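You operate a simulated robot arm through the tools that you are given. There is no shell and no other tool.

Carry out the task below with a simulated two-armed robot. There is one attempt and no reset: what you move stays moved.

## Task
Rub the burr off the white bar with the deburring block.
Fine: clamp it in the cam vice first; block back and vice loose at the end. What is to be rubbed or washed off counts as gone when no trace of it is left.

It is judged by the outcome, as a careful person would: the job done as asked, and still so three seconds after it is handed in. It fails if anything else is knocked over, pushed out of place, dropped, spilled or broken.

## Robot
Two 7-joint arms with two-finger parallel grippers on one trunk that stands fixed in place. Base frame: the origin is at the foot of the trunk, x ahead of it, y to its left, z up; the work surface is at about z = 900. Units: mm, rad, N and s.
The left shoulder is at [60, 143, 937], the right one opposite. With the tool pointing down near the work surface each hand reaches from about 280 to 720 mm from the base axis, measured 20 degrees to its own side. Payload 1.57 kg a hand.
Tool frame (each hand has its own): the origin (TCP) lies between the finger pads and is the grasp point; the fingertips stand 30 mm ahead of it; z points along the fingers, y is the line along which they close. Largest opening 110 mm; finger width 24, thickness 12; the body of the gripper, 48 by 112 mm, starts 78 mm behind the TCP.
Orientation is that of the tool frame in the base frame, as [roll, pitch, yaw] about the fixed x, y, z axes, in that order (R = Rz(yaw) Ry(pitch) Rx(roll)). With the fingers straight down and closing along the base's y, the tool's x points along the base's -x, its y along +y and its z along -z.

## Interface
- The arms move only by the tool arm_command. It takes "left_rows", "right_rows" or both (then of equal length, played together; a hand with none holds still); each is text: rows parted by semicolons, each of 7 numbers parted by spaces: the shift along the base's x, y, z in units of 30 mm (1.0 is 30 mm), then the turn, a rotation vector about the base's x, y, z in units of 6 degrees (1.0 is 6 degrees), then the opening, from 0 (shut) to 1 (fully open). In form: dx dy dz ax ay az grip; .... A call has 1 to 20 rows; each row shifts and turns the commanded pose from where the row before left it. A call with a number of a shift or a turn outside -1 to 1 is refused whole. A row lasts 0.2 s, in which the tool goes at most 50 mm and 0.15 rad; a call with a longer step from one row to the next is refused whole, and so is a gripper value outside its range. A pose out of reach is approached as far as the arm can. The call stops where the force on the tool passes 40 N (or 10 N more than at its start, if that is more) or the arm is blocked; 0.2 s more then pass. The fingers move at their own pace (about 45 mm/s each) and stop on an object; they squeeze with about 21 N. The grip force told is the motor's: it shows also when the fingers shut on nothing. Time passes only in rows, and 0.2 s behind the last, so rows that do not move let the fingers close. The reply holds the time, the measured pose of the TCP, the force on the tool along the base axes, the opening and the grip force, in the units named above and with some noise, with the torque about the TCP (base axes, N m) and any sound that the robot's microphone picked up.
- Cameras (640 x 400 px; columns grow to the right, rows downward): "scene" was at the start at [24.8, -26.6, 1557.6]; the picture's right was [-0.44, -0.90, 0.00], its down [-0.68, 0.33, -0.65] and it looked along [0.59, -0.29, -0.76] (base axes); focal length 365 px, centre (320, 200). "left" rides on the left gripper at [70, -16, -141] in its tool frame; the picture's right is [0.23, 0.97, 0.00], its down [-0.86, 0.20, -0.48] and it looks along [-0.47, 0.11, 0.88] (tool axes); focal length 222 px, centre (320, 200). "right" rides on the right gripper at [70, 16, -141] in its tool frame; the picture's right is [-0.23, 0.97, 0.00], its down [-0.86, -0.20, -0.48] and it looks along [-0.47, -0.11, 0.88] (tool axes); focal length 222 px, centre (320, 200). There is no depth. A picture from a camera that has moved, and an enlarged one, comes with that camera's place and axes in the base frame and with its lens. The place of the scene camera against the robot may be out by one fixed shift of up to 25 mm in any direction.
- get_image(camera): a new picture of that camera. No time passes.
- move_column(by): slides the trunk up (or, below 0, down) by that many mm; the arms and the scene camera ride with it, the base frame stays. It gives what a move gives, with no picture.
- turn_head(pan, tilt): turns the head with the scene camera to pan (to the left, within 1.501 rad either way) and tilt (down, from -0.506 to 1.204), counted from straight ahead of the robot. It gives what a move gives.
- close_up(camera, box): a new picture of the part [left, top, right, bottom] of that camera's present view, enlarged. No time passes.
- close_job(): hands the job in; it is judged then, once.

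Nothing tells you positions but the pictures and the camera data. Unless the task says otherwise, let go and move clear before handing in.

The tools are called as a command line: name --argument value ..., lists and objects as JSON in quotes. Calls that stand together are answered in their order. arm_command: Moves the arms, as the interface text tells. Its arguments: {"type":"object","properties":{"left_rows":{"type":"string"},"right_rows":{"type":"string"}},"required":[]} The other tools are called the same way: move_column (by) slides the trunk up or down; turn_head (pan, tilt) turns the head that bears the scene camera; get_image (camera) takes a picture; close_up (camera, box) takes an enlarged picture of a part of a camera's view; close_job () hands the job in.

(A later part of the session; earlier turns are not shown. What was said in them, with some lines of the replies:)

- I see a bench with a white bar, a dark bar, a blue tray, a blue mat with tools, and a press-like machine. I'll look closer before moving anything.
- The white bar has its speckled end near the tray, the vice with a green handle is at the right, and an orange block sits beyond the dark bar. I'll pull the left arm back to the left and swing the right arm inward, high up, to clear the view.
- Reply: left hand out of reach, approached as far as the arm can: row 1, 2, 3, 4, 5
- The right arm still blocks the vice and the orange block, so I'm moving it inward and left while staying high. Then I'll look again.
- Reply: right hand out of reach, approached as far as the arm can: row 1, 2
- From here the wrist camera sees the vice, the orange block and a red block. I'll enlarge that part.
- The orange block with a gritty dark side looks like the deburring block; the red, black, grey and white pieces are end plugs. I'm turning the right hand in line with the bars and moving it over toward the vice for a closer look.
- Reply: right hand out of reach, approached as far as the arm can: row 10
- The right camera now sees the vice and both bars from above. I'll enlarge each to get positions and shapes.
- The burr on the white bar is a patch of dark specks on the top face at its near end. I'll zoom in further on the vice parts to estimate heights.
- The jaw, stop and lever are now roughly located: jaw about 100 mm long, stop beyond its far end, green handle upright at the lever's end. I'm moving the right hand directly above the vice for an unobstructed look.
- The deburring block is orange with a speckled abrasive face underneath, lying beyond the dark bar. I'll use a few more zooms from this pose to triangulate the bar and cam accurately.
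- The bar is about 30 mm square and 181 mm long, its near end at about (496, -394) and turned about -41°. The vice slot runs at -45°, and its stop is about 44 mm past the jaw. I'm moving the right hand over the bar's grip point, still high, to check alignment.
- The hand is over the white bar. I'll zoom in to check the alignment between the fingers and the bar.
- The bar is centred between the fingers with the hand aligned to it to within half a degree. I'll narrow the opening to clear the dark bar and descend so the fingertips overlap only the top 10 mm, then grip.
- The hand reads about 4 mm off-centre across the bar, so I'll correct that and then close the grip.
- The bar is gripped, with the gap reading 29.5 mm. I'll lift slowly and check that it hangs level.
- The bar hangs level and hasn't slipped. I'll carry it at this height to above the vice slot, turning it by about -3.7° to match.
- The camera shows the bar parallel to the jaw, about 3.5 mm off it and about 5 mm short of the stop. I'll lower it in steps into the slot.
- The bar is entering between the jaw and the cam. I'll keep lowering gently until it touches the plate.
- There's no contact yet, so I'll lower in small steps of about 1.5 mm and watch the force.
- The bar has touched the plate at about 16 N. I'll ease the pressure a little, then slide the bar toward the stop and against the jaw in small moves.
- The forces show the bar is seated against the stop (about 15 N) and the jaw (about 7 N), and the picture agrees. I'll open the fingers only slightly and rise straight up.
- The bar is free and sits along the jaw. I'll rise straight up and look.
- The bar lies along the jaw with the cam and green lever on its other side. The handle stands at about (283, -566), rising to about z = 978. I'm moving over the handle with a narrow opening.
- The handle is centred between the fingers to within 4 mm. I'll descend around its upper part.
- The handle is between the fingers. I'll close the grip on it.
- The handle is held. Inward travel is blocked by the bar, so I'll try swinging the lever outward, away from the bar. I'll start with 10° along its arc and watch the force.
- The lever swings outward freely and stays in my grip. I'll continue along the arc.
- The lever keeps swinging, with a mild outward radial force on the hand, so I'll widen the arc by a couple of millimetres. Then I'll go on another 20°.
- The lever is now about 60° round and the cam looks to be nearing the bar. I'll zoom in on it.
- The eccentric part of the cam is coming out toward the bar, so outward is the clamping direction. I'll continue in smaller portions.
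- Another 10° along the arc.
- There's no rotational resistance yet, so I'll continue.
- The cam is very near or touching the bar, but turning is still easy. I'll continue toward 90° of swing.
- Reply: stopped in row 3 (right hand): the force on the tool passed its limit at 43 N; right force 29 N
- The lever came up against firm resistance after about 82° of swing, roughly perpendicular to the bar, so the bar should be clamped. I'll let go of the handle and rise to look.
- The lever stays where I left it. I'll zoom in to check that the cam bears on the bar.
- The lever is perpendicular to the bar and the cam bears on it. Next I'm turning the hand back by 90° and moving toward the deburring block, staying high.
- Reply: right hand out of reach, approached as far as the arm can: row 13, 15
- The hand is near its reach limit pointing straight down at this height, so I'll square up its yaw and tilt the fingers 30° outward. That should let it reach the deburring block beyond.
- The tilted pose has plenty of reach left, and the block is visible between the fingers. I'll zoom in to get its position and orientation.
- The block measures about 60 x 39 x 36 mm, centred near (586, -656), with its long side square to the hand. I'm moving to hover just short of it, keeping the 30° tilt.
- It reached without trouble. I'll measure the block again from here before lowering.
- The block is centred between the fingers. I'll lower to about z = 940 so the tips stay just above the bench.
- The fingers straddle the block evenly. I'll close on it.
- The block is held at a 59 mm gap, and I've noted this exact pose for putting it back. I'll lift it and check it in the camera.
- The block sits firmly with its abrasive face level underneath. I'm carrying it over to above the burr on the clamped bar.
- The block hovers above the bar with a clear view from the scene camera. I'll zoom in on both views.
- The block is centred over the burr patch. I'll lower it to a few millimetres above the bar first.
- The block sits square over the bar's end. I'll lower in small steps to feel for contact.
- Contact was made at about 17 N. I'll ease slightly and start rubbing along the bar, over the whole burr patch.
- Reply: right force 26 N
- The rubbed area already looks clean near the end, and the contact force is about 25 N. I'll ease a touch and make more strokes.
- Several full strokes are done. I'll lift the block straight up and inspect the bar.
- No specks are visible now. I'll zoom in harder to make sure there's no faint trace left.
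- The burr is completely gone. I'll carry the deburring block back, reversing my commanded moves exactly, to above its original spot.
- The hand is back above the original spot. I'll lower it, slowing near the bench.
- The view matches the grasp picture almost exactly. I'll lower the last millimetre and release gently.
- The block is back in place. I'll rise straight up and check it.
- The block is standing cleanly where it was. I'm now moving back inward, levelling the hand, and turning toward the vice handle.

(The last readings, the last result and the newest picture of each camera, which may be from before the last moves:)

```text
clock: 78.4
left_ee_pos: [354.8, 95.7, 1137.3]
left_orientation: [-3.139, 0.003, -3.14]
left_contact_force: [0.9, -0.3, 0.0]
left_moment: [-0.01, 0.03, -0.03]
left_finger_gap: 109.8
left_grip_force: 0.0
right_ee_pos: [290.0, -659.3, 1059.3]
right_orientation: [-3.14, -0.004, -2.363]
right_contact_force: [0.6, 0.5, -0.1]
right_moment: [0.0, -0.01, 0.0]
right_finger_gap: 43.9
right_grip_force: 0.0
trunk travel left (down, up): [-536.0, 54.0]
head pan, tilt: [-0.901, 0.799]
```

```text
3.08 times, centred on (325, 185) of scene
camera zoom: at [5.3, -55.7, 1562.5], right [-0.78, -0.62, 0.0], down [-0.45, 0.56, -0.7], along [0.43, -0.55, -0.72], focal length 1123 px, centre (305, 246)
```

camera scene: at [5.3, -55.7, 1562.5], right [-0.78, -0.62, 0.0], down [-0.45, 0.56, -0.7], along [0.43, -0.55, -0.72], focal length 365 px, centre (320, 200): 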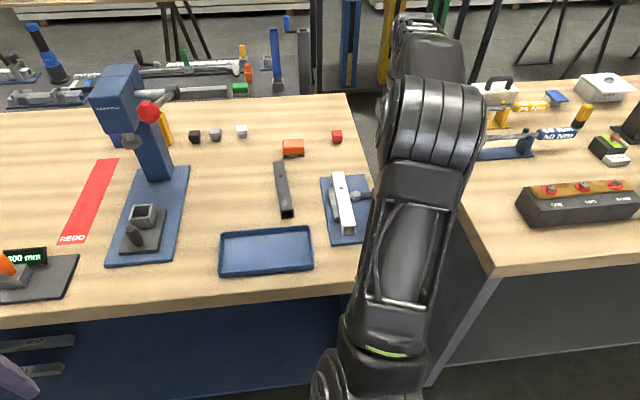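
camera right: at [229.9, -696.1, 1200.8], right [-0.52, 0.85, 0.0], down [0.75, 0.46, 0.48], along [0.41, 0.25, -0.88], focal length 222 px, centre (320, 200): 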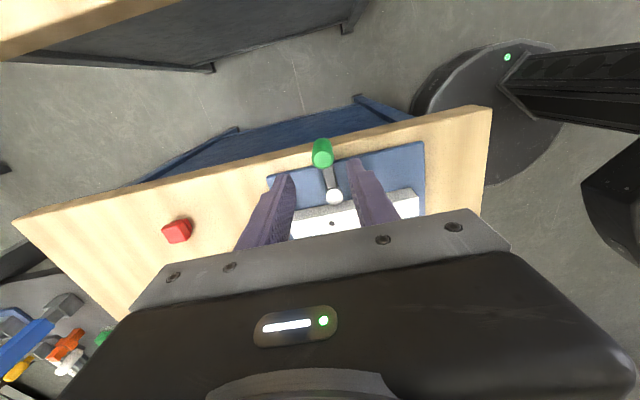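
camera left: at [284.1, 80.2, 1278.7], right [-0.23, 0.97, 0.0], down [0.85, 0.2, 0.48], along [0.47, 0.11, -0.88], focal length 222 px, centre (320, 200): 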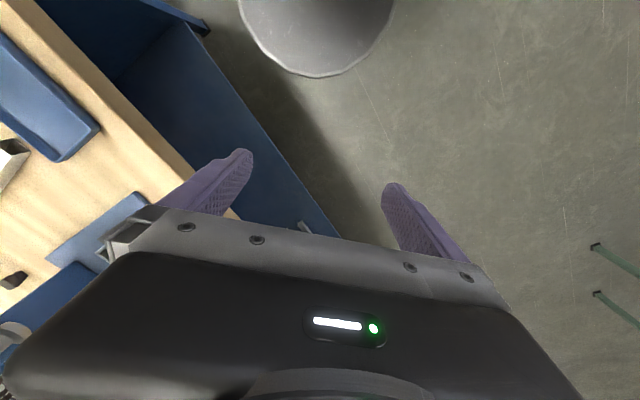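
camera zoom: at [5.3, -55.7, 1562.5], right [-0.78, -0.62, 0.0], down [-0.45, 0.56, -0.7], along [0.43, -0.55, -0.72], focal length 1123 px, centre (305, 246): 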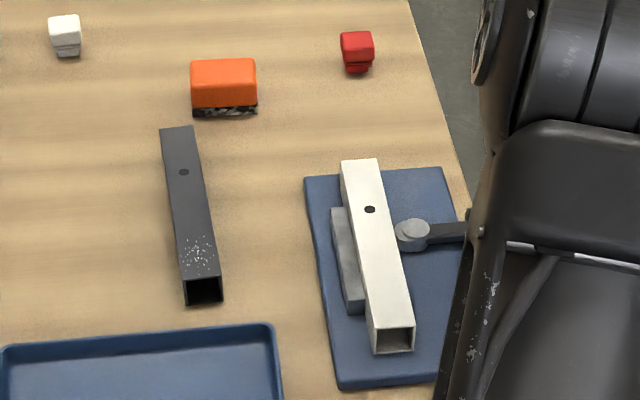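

The handle is centred between the fingers to within 2 mm. I'll descend and close on it.

arm_command --right_rows "-0.037 0.038 -0.5 0 0 0 0.4; 0 0 -0.8 0 0 0 0.4; 0 0 -0.8 0 0 0 0.4; 0 0 -0.6 0 0 0 0.4; 0 0 -0.4 0 0 0 0.4; 0 0 0 0 0 0 0.4"

close_up --camera "right" --box '[210, 80, 430, 230]'

```text
clock: 79.8
left_ee_pos: [352.8, 95.1, 1136.7]
left_orientation: [-3.14, 0.006, 3.141]
left_contact_force: [-0.4, -0.1, -0.4]
left_moment: [-0.02, 0.04, -0.02]
left_finger_gap: 110.1
left_grip_force: 0.0
right_ee_pos: [290.5, -660.6, 965.6]
right_orientation: [-3.14, -0.002, -2.362]
right_contact_force: [0.7, 0.4, -0.6]
right_moment: [0.03, -0.04, -0.03]
right_finger_gap: 43.9
right_grip_force: 0.1
trunk travel left (down, up): [-536.0, 54.0]
head pan, tilt: [-0.901, 0.799]
```

```text
2.67 times, centred on (320, 155) of right
camera zoom: at [230.1, -695.7, 1106.9], right [-0.52, 0.85, 0.0], down [0.75, 0.46, 0.48], along [0.41, 0.25, -0.88], focal length 592 px, centre (320, 320)
```

zoom: 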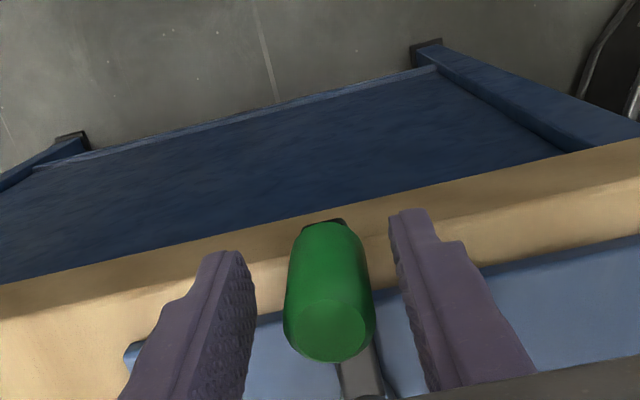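

The handle is between the fingers. I'll grip it and start the reverse swing to loosen the vice.

arm_command --right_rows "0 0 0 0 0 0 0; 0 0 0 0 0 0 0; 0 0 0 0 0 0 0; 0 0 0 0 0 0 0"

arm_command --right_rows "-0.15 0.15 0 0 0 -0.833 0; -0.137 0.163 0 0 0 -0.833 0; 0 0 0 0 0 0 0"

close_up --camera "right" --box '[210, 80, 430, 230]'

close_up --camera "scene" --box '[320, 150, 390, 240]'

```text
clock: 80.8
left_ee_pos: [353.7, 94.8, 1136.7]
left_orientation: [-3.139, 0.004, -3.141]
left_contact_force: [0.7, -0.1, -0.2]
left_moment: [0.0, -0.04, 0.01]
left_finger_gap: 110.0
left_grip_force: 0.2
right_ee_pos: [289.0, -658.2, 965.7]
right_orientation: [-3.141, 0.0, -2.364]
right_contact_force: [-8.2, 10.2, -6.4]
right_moment: [-0.36, -0.49, 0.17]
right_finger_gap: 23.7
right_grip_force: 35.7
trunk travel left (down, up): [-536.0, 54.0]
head pan, tilt: [-0.901, 0.799]
```

```text
clock: 81.6
left_ee_pos: [354.9, 92.2, 1137.7]
left_orientation: [3.142, 0.002, -3.142]
left_contact_force: [0.2, 0.6, 0.0]
left_moment: [-0.01, 0.0, 0.01]
left_finger_gap: 110.2
left_grip_force: 0.0
right_ee_pos: [282.4, -650.2, 965.5]
right_orientation: [-3.14, -0.004, -2.538]
right_contact_force: [1.0, -6.7, -8.8]
right_moment: [0.4, 0.6, -0.33]
right_finger_gap: 23.4
right_grip_force: 35.8
trunk travel left (down, up): [-536.0, 54.0]
head pan, tilt: [-0.901, 0.799]
```

```text
2.67 times, centred on (320, 155) of right
camera zoom: at [216.2, -675.3, 1106.9], right [-0.36, 0.93, 0.0], down [0.82, 0.32, 0.48], along [0.44, 0.17, -0.88], focal length 592 px, centre (320, 320)
```

zoom: 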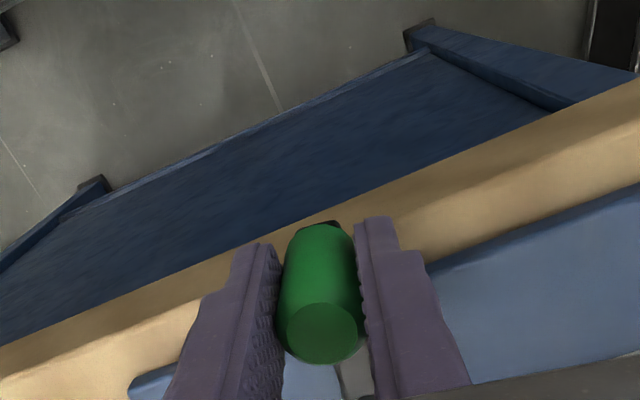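

```text
4.44 times, centred on (355, 195) of scene
camera zoom: at [5.9, -57.9, 1562.4], right [-0.78, -0.62, 0.0], down [-0.45, 0.56, -0.7], along [0.43, -0.55, -0.72], focal length 1622 px, centre (164, 222)
```

zoom: 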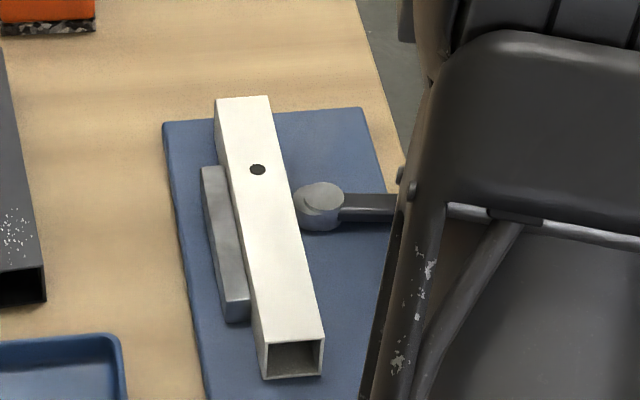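

The lever moves back easily, so I'll continue along the arc.

arm_command --right_rows "-0.12 0.173 0 0 0 -0.833 0; -0.107 0.183 0 0 0 -0.833 0; -0.087 0.193 0 0 0 -0.833 0; -0.073 0.2 0 0 0 -0.833 0; 0 0 0 0 0 0 0"

close_up --camera "scene" --box '[320, 150, 390, 240]'

```text
clock: 82.8
left_ee_pos: [356.0, 93.9, 1137.0]
left_orientation: [-3.141, 0.002, -3.14]
left_contact_force: [-0.4, 0.0, 0.1]
left_moment: [-0.02, 0.0, -0.03]
left_finger_gap: 109.9
left_grip_force: 0.2
right_ee_pos: [270.3, -626.5, 964.5]
right_orientation: [-3.141, -0.001, -2.886]
right_contact_force: [4.9, 1.5, -15.8]
right_moment: [-0.5, -0.93, 0.03]
right_finger_gap: 23.6
right_grip_force: 35.4
trunk travel left (down, up): [-536.0, 54.0]
head pan, tilt: [-0.901, 0.799]
```

```text
4.44 times, centred on (355, 195) of scene
camera zoom: at [6.5, -57.0, 1562.3], right [-0.78, -0.62, 0.0], down [-0.45, 0.56, -0.7], along [0.43, -0.55, -0.72], focal length 1622 px, centre (164, 222)
```

zoom: 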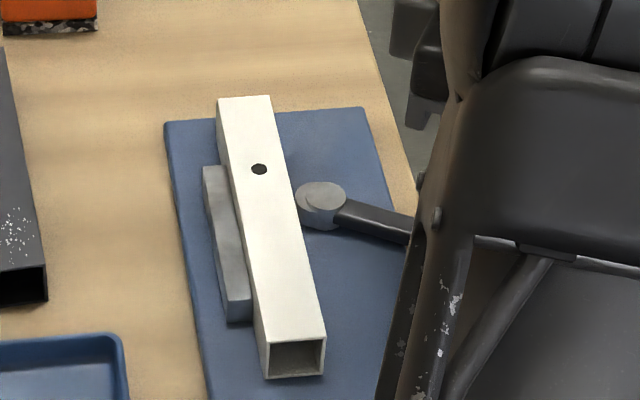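

The swing is going well, with radial force under 5 N. I'll continue.

arm_command --right_rows "-0.053 0.207 0 0 0 -0.833 0; -0.037 0.207 0 0 0 -0.833 0; -0.017 0.213 0 0 0 -0.833 0; 0 0.21 0 0 0 -0.833 0; 0 0 0 0 0 0 0"

arm_command --right_rows "0.02 0.213 0 0 0 -0.833 0; 0.037 0.207 0 0 0 -0.833 0; 0.057 0.207 0 0 0 -0.833 0; 0 0 0 0 0 0 0"

close_up --camera "right" --box '[210, 40, 430, 230]'

close_up --camera "scene" --box '[320, 150, 390, 240]'

```text
clock: 84.0
left_ee_pos: [355.6, 94.7, 1136.6]
left_orientation: [3.142, 0.0, 3.141]
left_contact_force: [0.4, -0.7, -0.8]
left_moment: [-0.02, 0.01, 0.0]
left_finger_gap: 110.1
left_grip_force: 0.1
right_ee_pos: [268.1, -603.3, 965.6]
right_orientation: [-3.139, -0.004, 3.047]
right_contact_force: [10.6, 1.3, -8.1]
right_moment: [0.77, -0.22, 0.16]
right_finger_gap: 23.5
right_grip_force: 35.6
trunk travel left (down, up): [-536.0, 54.0]
head pan, tilt: [-0.901, 0.799]
```

```text
clock: 85.0
left_ee_pos: [356.3, 92.8, 1135.8]
left_orientation: [3.14, 0.002, -3.141]
left_contact_force: [0.1, -0.1, -0.5]
left_moment: [0.0, -0.03, -0.02]
left_finger_gap: 110.1
left_grip_force: 0.1
right_ee_pos: [271.8, -584.6, 965.6]
right_orientation: [-3.139, -0.003, 2.783]
right_contact_force: [14.4, -5.8, -14.9]
right_moment: [0.76, -0.09, -0.04]
right_finger_gap: 23.2
right_grip_force: 35.9
trunk travel left (down, up): [-536.0, 54.0]
head pan, tilt: [-0.901, 0.799]
```

```text
2.11 times, centred on (320, 135) of right
camera zoom: at [212.3, -544.4, 1107.3], right [0.55, 0.83, 0.0], down [0.73, -0.49, 0.48], along [0.4, -0.27, -0.88], focal length 468 px, centre (320, 337)
```

zoom: 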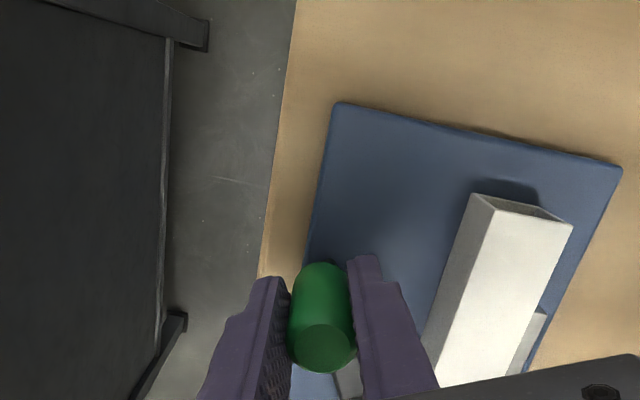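

```text
4.44 times, centred on (355, 195) of scene
camera zoom: at [8.0, -58.1, 1562.3], right [-0.78, -0.62, 0.0], down [-0.45, 0.56, -0.7], along [0.43, -0.55, -0.72], focal length 1622 px, centre (164, 222)
```

zoom: 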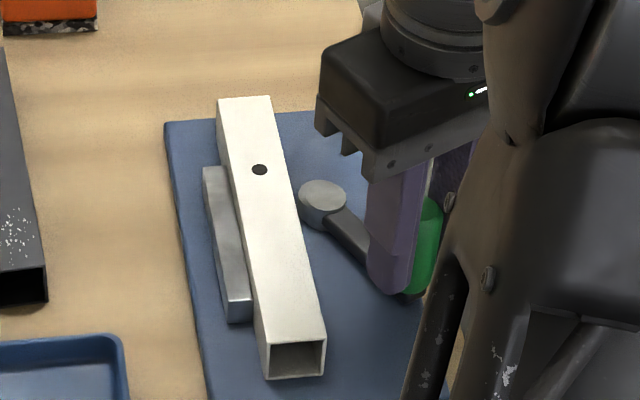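

Only about 17° remains to the lever's original position. I'll trim the radius slightly inward and finish the arc.

arm_command --right_rows "0.11 0.182 0 0 0 -0.833 0; 0.09 0.187 0 0 0 -0.833 0; 0 0 0 0 0 0 0"

arm_command --right_rows "0.107 0.18 0 0 0 -0.833 0; 0 0 0 0 0 0 0"

close_up --camera "right" --box '[210, 40, 430, 230]'

close_up --camera "scene" --box '[320, 150, 390, 240]'

```text
clock: 85.8
left_ee_pos: [355.2, 92.9, 1136.7]
left_orientation: [-3.141, 0.002, 3.141]
left_contact_force: [-0.1, -0.1, -0.4]
left_moment: [0.01, 0.01, -0.01]
left_finger_gap: 109.6
left_grip_force: 0.1
right_ee_pos: [275.4, -573.6, 965.5]
right_orientation: [-3.139, -0.004, 2.609]
right_contact_force: [11.1, -9.1, -9.3]
right_moment: [0.81, -0.22, -0.18]
right_finger_gap: 23.4
right_grip_force: 35.5
trunk travel left (down, up): [-536.0, 54.0]
head pan, tilt: [-0.901, 0.799]
```

```text
clock: 86.4
left_ee_pos: [356.3, 92.7, 1136.4]
left_orientation: [3.141, 0.001, -3.141]
left_contact_force: [-0.4, 0.1, -0.2]
left_moment: [-0.02, 0.0, 0.0]
left_finger_gap: 110.1
left_grip_force: 0.0
right_ee_pos: [279.3, -567.8, 965.8]
right_orientation: [-3.141, -0.003, 2.524]
right_contact_force: [5.9, -7.0, -9.1]
right_moment: [0.31, -0.95, -0.23]
right_finger_gap: 23.6
right_grip_force: 35.5
trunk travel left (down, up): [-536.0, 54.0]
head pan, tilt: [-0.901, 0.799]
```

```text
2.11 times, centred on (320, 135) of right
camera zoom: at [232.5, -513.3, 1107.4], right [0.75, 0.66, 0.0], down [0.58, -0.66, 0.48], along [0.31, -0.36, -0.88], focal length 468 px, centre (320, 337)
```

zoom: 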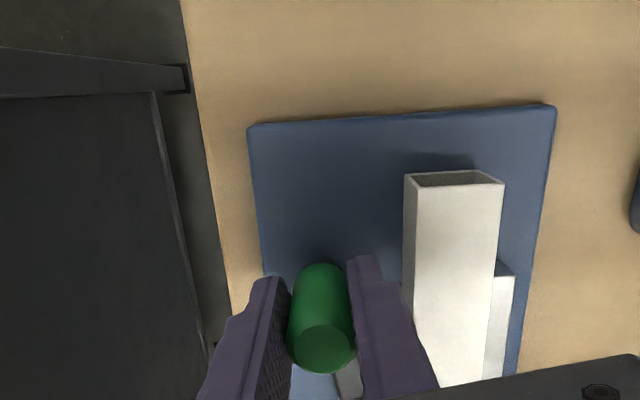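

```text
4.44 times, centred on (355, 195) of scene
camera zoom: at [6.4, -57.8, 1562.4], right [-0.78, -0.62, 0.0], down [-0.45, 0.56, -0.7], along [0.43, -0.55, -0.72], focal length 1622 px, centre (164, 222)
```

zoom: 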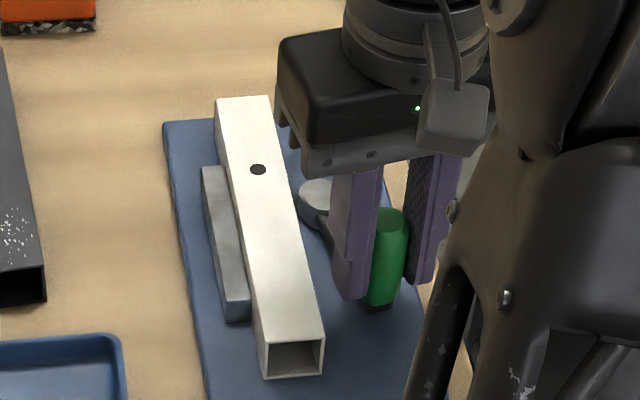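

Just a couple more degrees to the lever's starting position.

arm_command --right_rows "0.06 0.07 0 0 0 -0.4 0; 0 0 0 0 0 0 0"

close_up --camera "right" --box '[210, 40, 430, 230]'

```text
clock: 87.0
left_ee_pos: [354.1, 94.7, 1136.6]
left_orientation: [3.141, 0.002, -3.141]
left_contact_force: [0.0, 0.3, -0.5]
left_moment: [0.02, 0.01, -0.03]
left_finger_gap: 109.9
left_grip_force: 0.1
right_ee_pos: [280.3, -566.1, 966.3]
right_orientation: [-3.14, -0.006, 2.482]
right_contact_force: [5.0, -4.7, -5.1]
right_moment: [0.67, -0.39, 0.1]
right_finger_gap: 23.5
right_grip_force: 35.7
trunk travel left (down, up): [-536.0, 54.0]
head pan, tilt: [-0.901, 0.799]
```

```text
2.11 times, centred on (320, 135) of right
camera zoom: at [236.5, -509.1, 1107.5], right [0.78, 0.63, 0.0], down [0.56, -0.68, 0.47], along [0.3, -0.37, -0.88], focal length 468 px, centre (320, 337)
```

zoom: 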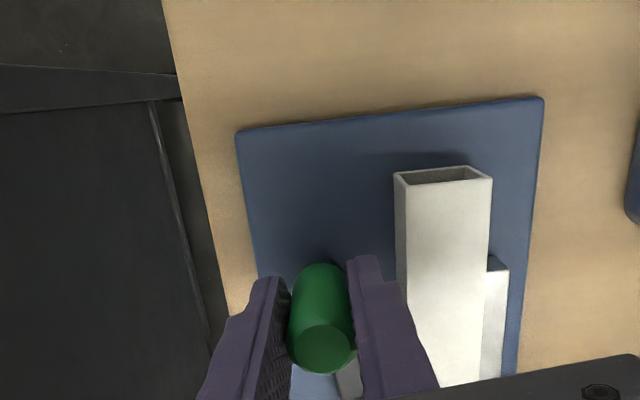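

I'll make one small extra nudge to see whether the lever has reached its rest end.

arm_command --right_rows "0.05 0.06 0 0 0 -0.35 0; 0 0 0 0 0 0 0"

```text
clock: 87.6
left_ee_pos: [354.7, 93.4, 1137.1]
left_orientation: [3.141, 0.005, 3.141]
left_contact_force: [0.0, 0.1, 0.5]
left_moment: [0.0, -0.01, 0.01]
left_finger_gap: 110.0
left_grip_force: 0.0
right_ee_pos: [280.7, -564.5, 965.8]
right_orientation: [-3.136, -0.006, 2.443]
right_contact_force: [-0.7, -7.6, -3.1]
right_moment: [0.69, 0.5, -0.03]
right_finger_gap: 23.5
right_grip_force: 36.1
trunk travel left (down, up): [-536.0, 54.0]
head pan, tilt: [-0.901, 0.799]
```

The lever now meets slight resistance at about its original position, so it's open. I'll release it with a narrow opening and rise.

arm_command --right_rows "0 0 0 0 0 0 0.28; 0 0 0 0 0 0 0.3; 0 0 0 0 0 0 0.3; 0 0 0.3 0 0 0 0.3; 0 0 0.7 0 0 0 0.3; 0 0 0.9 0 0 0 0.3; 0 0 0.9 0 0 0 0.3; 0 0 0.4 0 0 0 0.4; 0 0 0 0 0 0 0.4"

get_image --camera "right"

close_up --camera "right" --box '[220, 60, 420, 230]'

get_image --camera "scene"

```text
clock: 89.6
left_ee_pos: [354.3, 94.7, 1136.8]
left_orientation: [-3.139, 0.003, 3.141]
left_contact_force: [-0.1, 0.1, 0.6]
left_moment: [-0.02, 0.02, 0.02]
left_finger_gap: 110.1
left_grip_force: 0.1
right_ee_pos: [281.5, -562.9, 1061.8]
right_orientation: [-3.14, -0.003, 2.444]
right_contact_force: [-0.1, 0.5, 0.9]
right_moment: [-0.01, 0.0, 0.0]
right_finger_gap: 44.3
right_grip_force: 0.1
trunk travel left (down, up): [-536.0, 54.0]
head pan, tilt: [-0.901, 0.799]
```

```text
taken
camera right: at [238.9, -504.0, 1203.2], right [0.8, 0.6, 0.0], down [0.53, -0.7, 0.48], along [0.28, -0.38, -0.88], focal length 222 px, centre (320, 200)
```

right: 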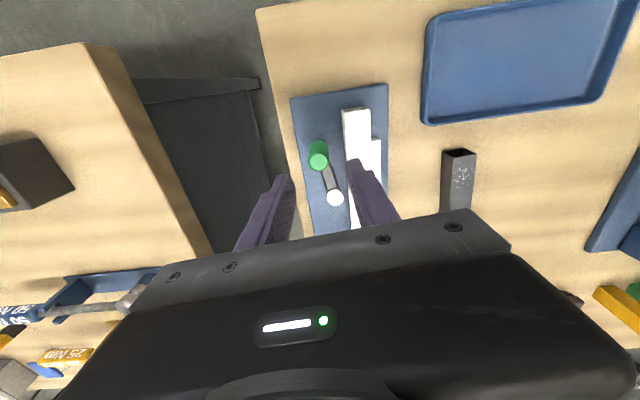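

```text
2.35 times, centred on (320, 145) of right
camera zoom: at [238.9, -504.0, 1203.2], right [0.8, 0.6, 0.0], down [0.53, -0.7, 0.48], along [0.28, -0.38, -0.88], focal length 523 px, centre (320, 329)
```

zoom: 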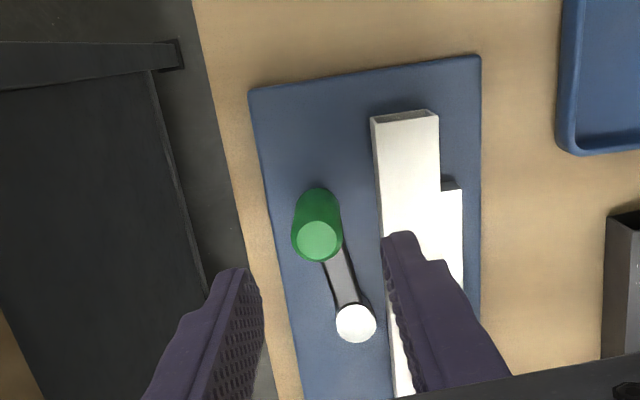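

```text
taken
camera scene: at [5.1, -55.7, 1562.5], right [-0.78, -0.62, 0.0], down [-0.45, 0.56, -0.7], along [0.43, -0.55, -0.72], focal length 365 px, centre (320, 200)
```

scene: 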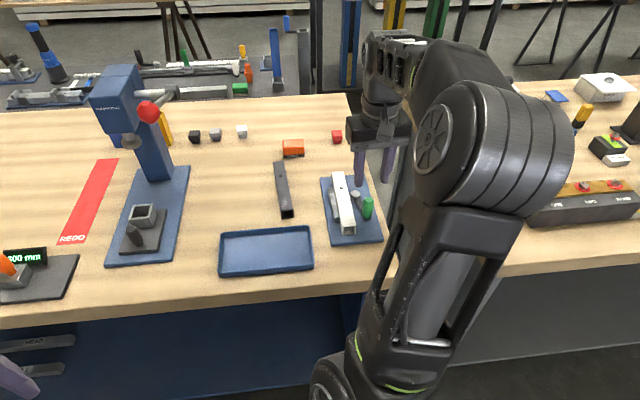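

The handle is back at its starting place and the vice is loose. I'll check the block's place against the early picture, and the bar once more.

close_up --camera "scene" --box '[275, 130, 350, 165]'

close_up --camera "scene" --box '[315, 165, 385, 245]'

close_up --camera "scene" --box '[220, 150, 300, 230]'

```text
8.53 times, centred on (312, 148) of scene
camera zoom: at [5.1, -55.7, 1562.5], right [-0.78, -0.62, 0.0], down [-0.45, 0.56, -0.7], along [0.43, -0.55, -0.72], focal length 3115 px, centre (384, 648)
```

zoom: 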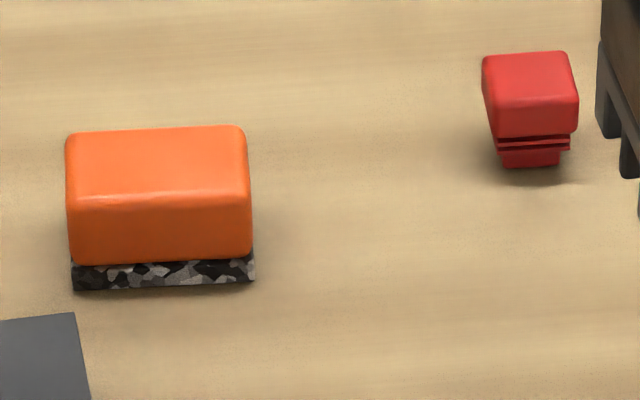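

```text
5.00 times, centred on (350, 205) of scene
camera zoom: at [5.1, -55.7, 1562.5], right [-0.78, -0.62, 0.0], down [-0.45, 0.56, -0.7], along [0.43, -0.55, -0.72], focal length 1825 px, centre (170, 175)
```

zoom: 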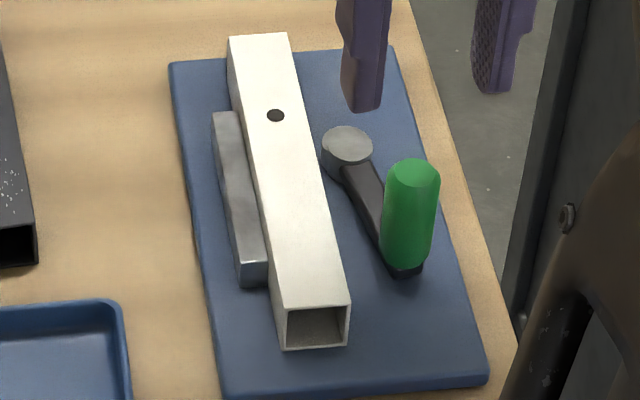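

```text
5.00 times, centred on (260, 190) of scene
camera zoom: at [5.1, -55.7, 1562.5], right [-0.78, -0.62, 0.0], down [-0.45, 0.56, -0.7], along [0.43, -0.55, -0.72], focal length 1825 px, centre (620, 250)
```

zoom: 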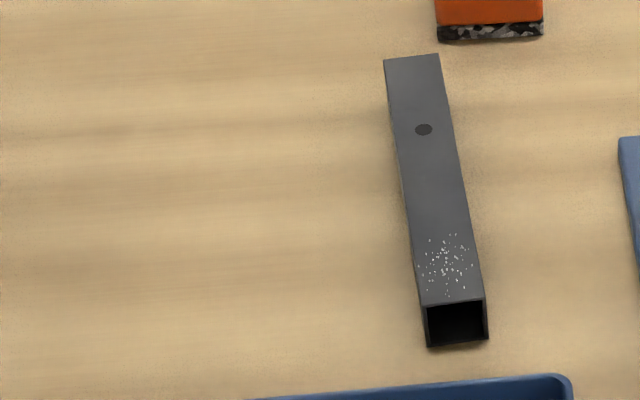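

The block is within about 2 mm of its original spot, the dark bar is untouched, and the white bar is clean in the loosened vice. I'll move the right hand clear to near its starting pose.

arm_command --right_rows "0 0 0.6 0 0 0 0.5; 0.1 0.6 0.4 0 0 0.3 0.6; 0.1 0.9 0.3 0 0 0.7 0.8; 0.1 0.95 0.2 0 0 0.9 1; 0.1 0.95 0.2 0 0 0.9 1; 0.1 0.95 0.2 0 0 0.9 1; 0.1 0.95 0.1 0 0 0.9 1; 0.1 0.95 0 0 0 0.9 1; 0.1 0.9 0 0 0 0.9 1; 0 0 0 0 0 0 1; 0 0 0 0 0 0 1"

get_image --camera "scene"

get_image --camera "right"

```text
clock: 92.0
left_ee_pos: [355.2, 94.1, 1135.9]
left_orientation: [-3.139, 0.004, -3.141]
left_contact_force: [0.2, 0.7, 0.1]
left_moment: [0.0, -0.02, -0.03]
left_finger_gap: 110.0
left_grip_force: 0.0
right_ee_pos: [308.3, -351.9, 1124.3]
right_orientation: [-3.14, -0.005, 3.115]
right_contact_force: [0.2, 0.5, 0.3]
right_moment: [-0.04, -0.01, -0.02]
right_finger_gap: 109.8
right_grip_force: 0.0
trunk travel left (down, up): [-536.0, 54.0]
head pan, tilt: [-0.901, 0.799]
```

```text
taken
camera scene: at [5.2, -55.5, 1562.5], right [-0.78, -0.62, 0.0], down [-0.45, 0.56, -0.7], along [0.43, -0.55, -0.72], focal length 365 px, centre (320, 200)
```

scene: 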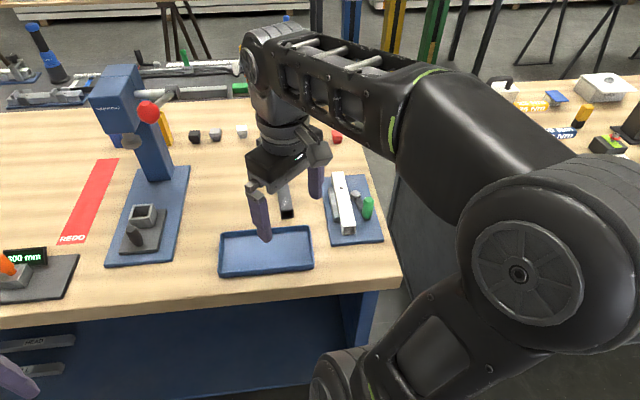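

```text
taken
camera right: at [240.3, -331.9, 1265.1], right [0.25, 0.97, 0.0], down [0.85, -0.22, 0.48], along [0.46, -0.12, -0.88], focal length 222 px, centre (320, 200)
```

right: 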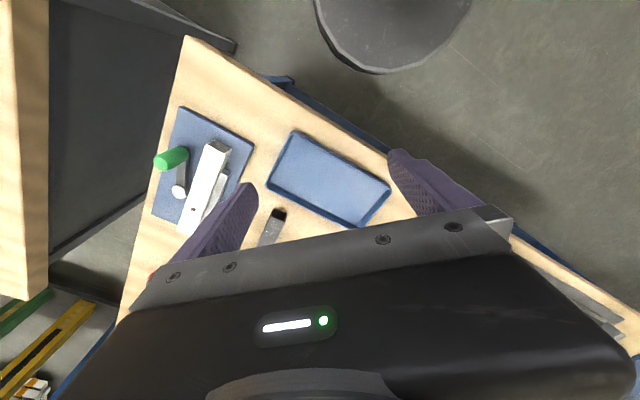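

The white bar's burr is gone, the block is back, the vice is loose and both hands are clear, with nothing else disturbed. Handing in.

close_job

```text
The job is handed in.
```

The burr is off the white bar. Close-up pictures taken right after rubbing showed no trace left.

- **Bar:** I clamped it in the cam vice first and rubbed the burr patch with the deburring block in several full strokes. It is still sitting in the vice, now unclamped.
- **Block:** it is back in its place, about 2 mm from where it started.
- **Vice:** it is loose, with the lever returned to its starting position.
- **Everything else:** the pictures show nothing else moved. Both hands are clear of the work.

The job is handed in; I have not seen the judgement.
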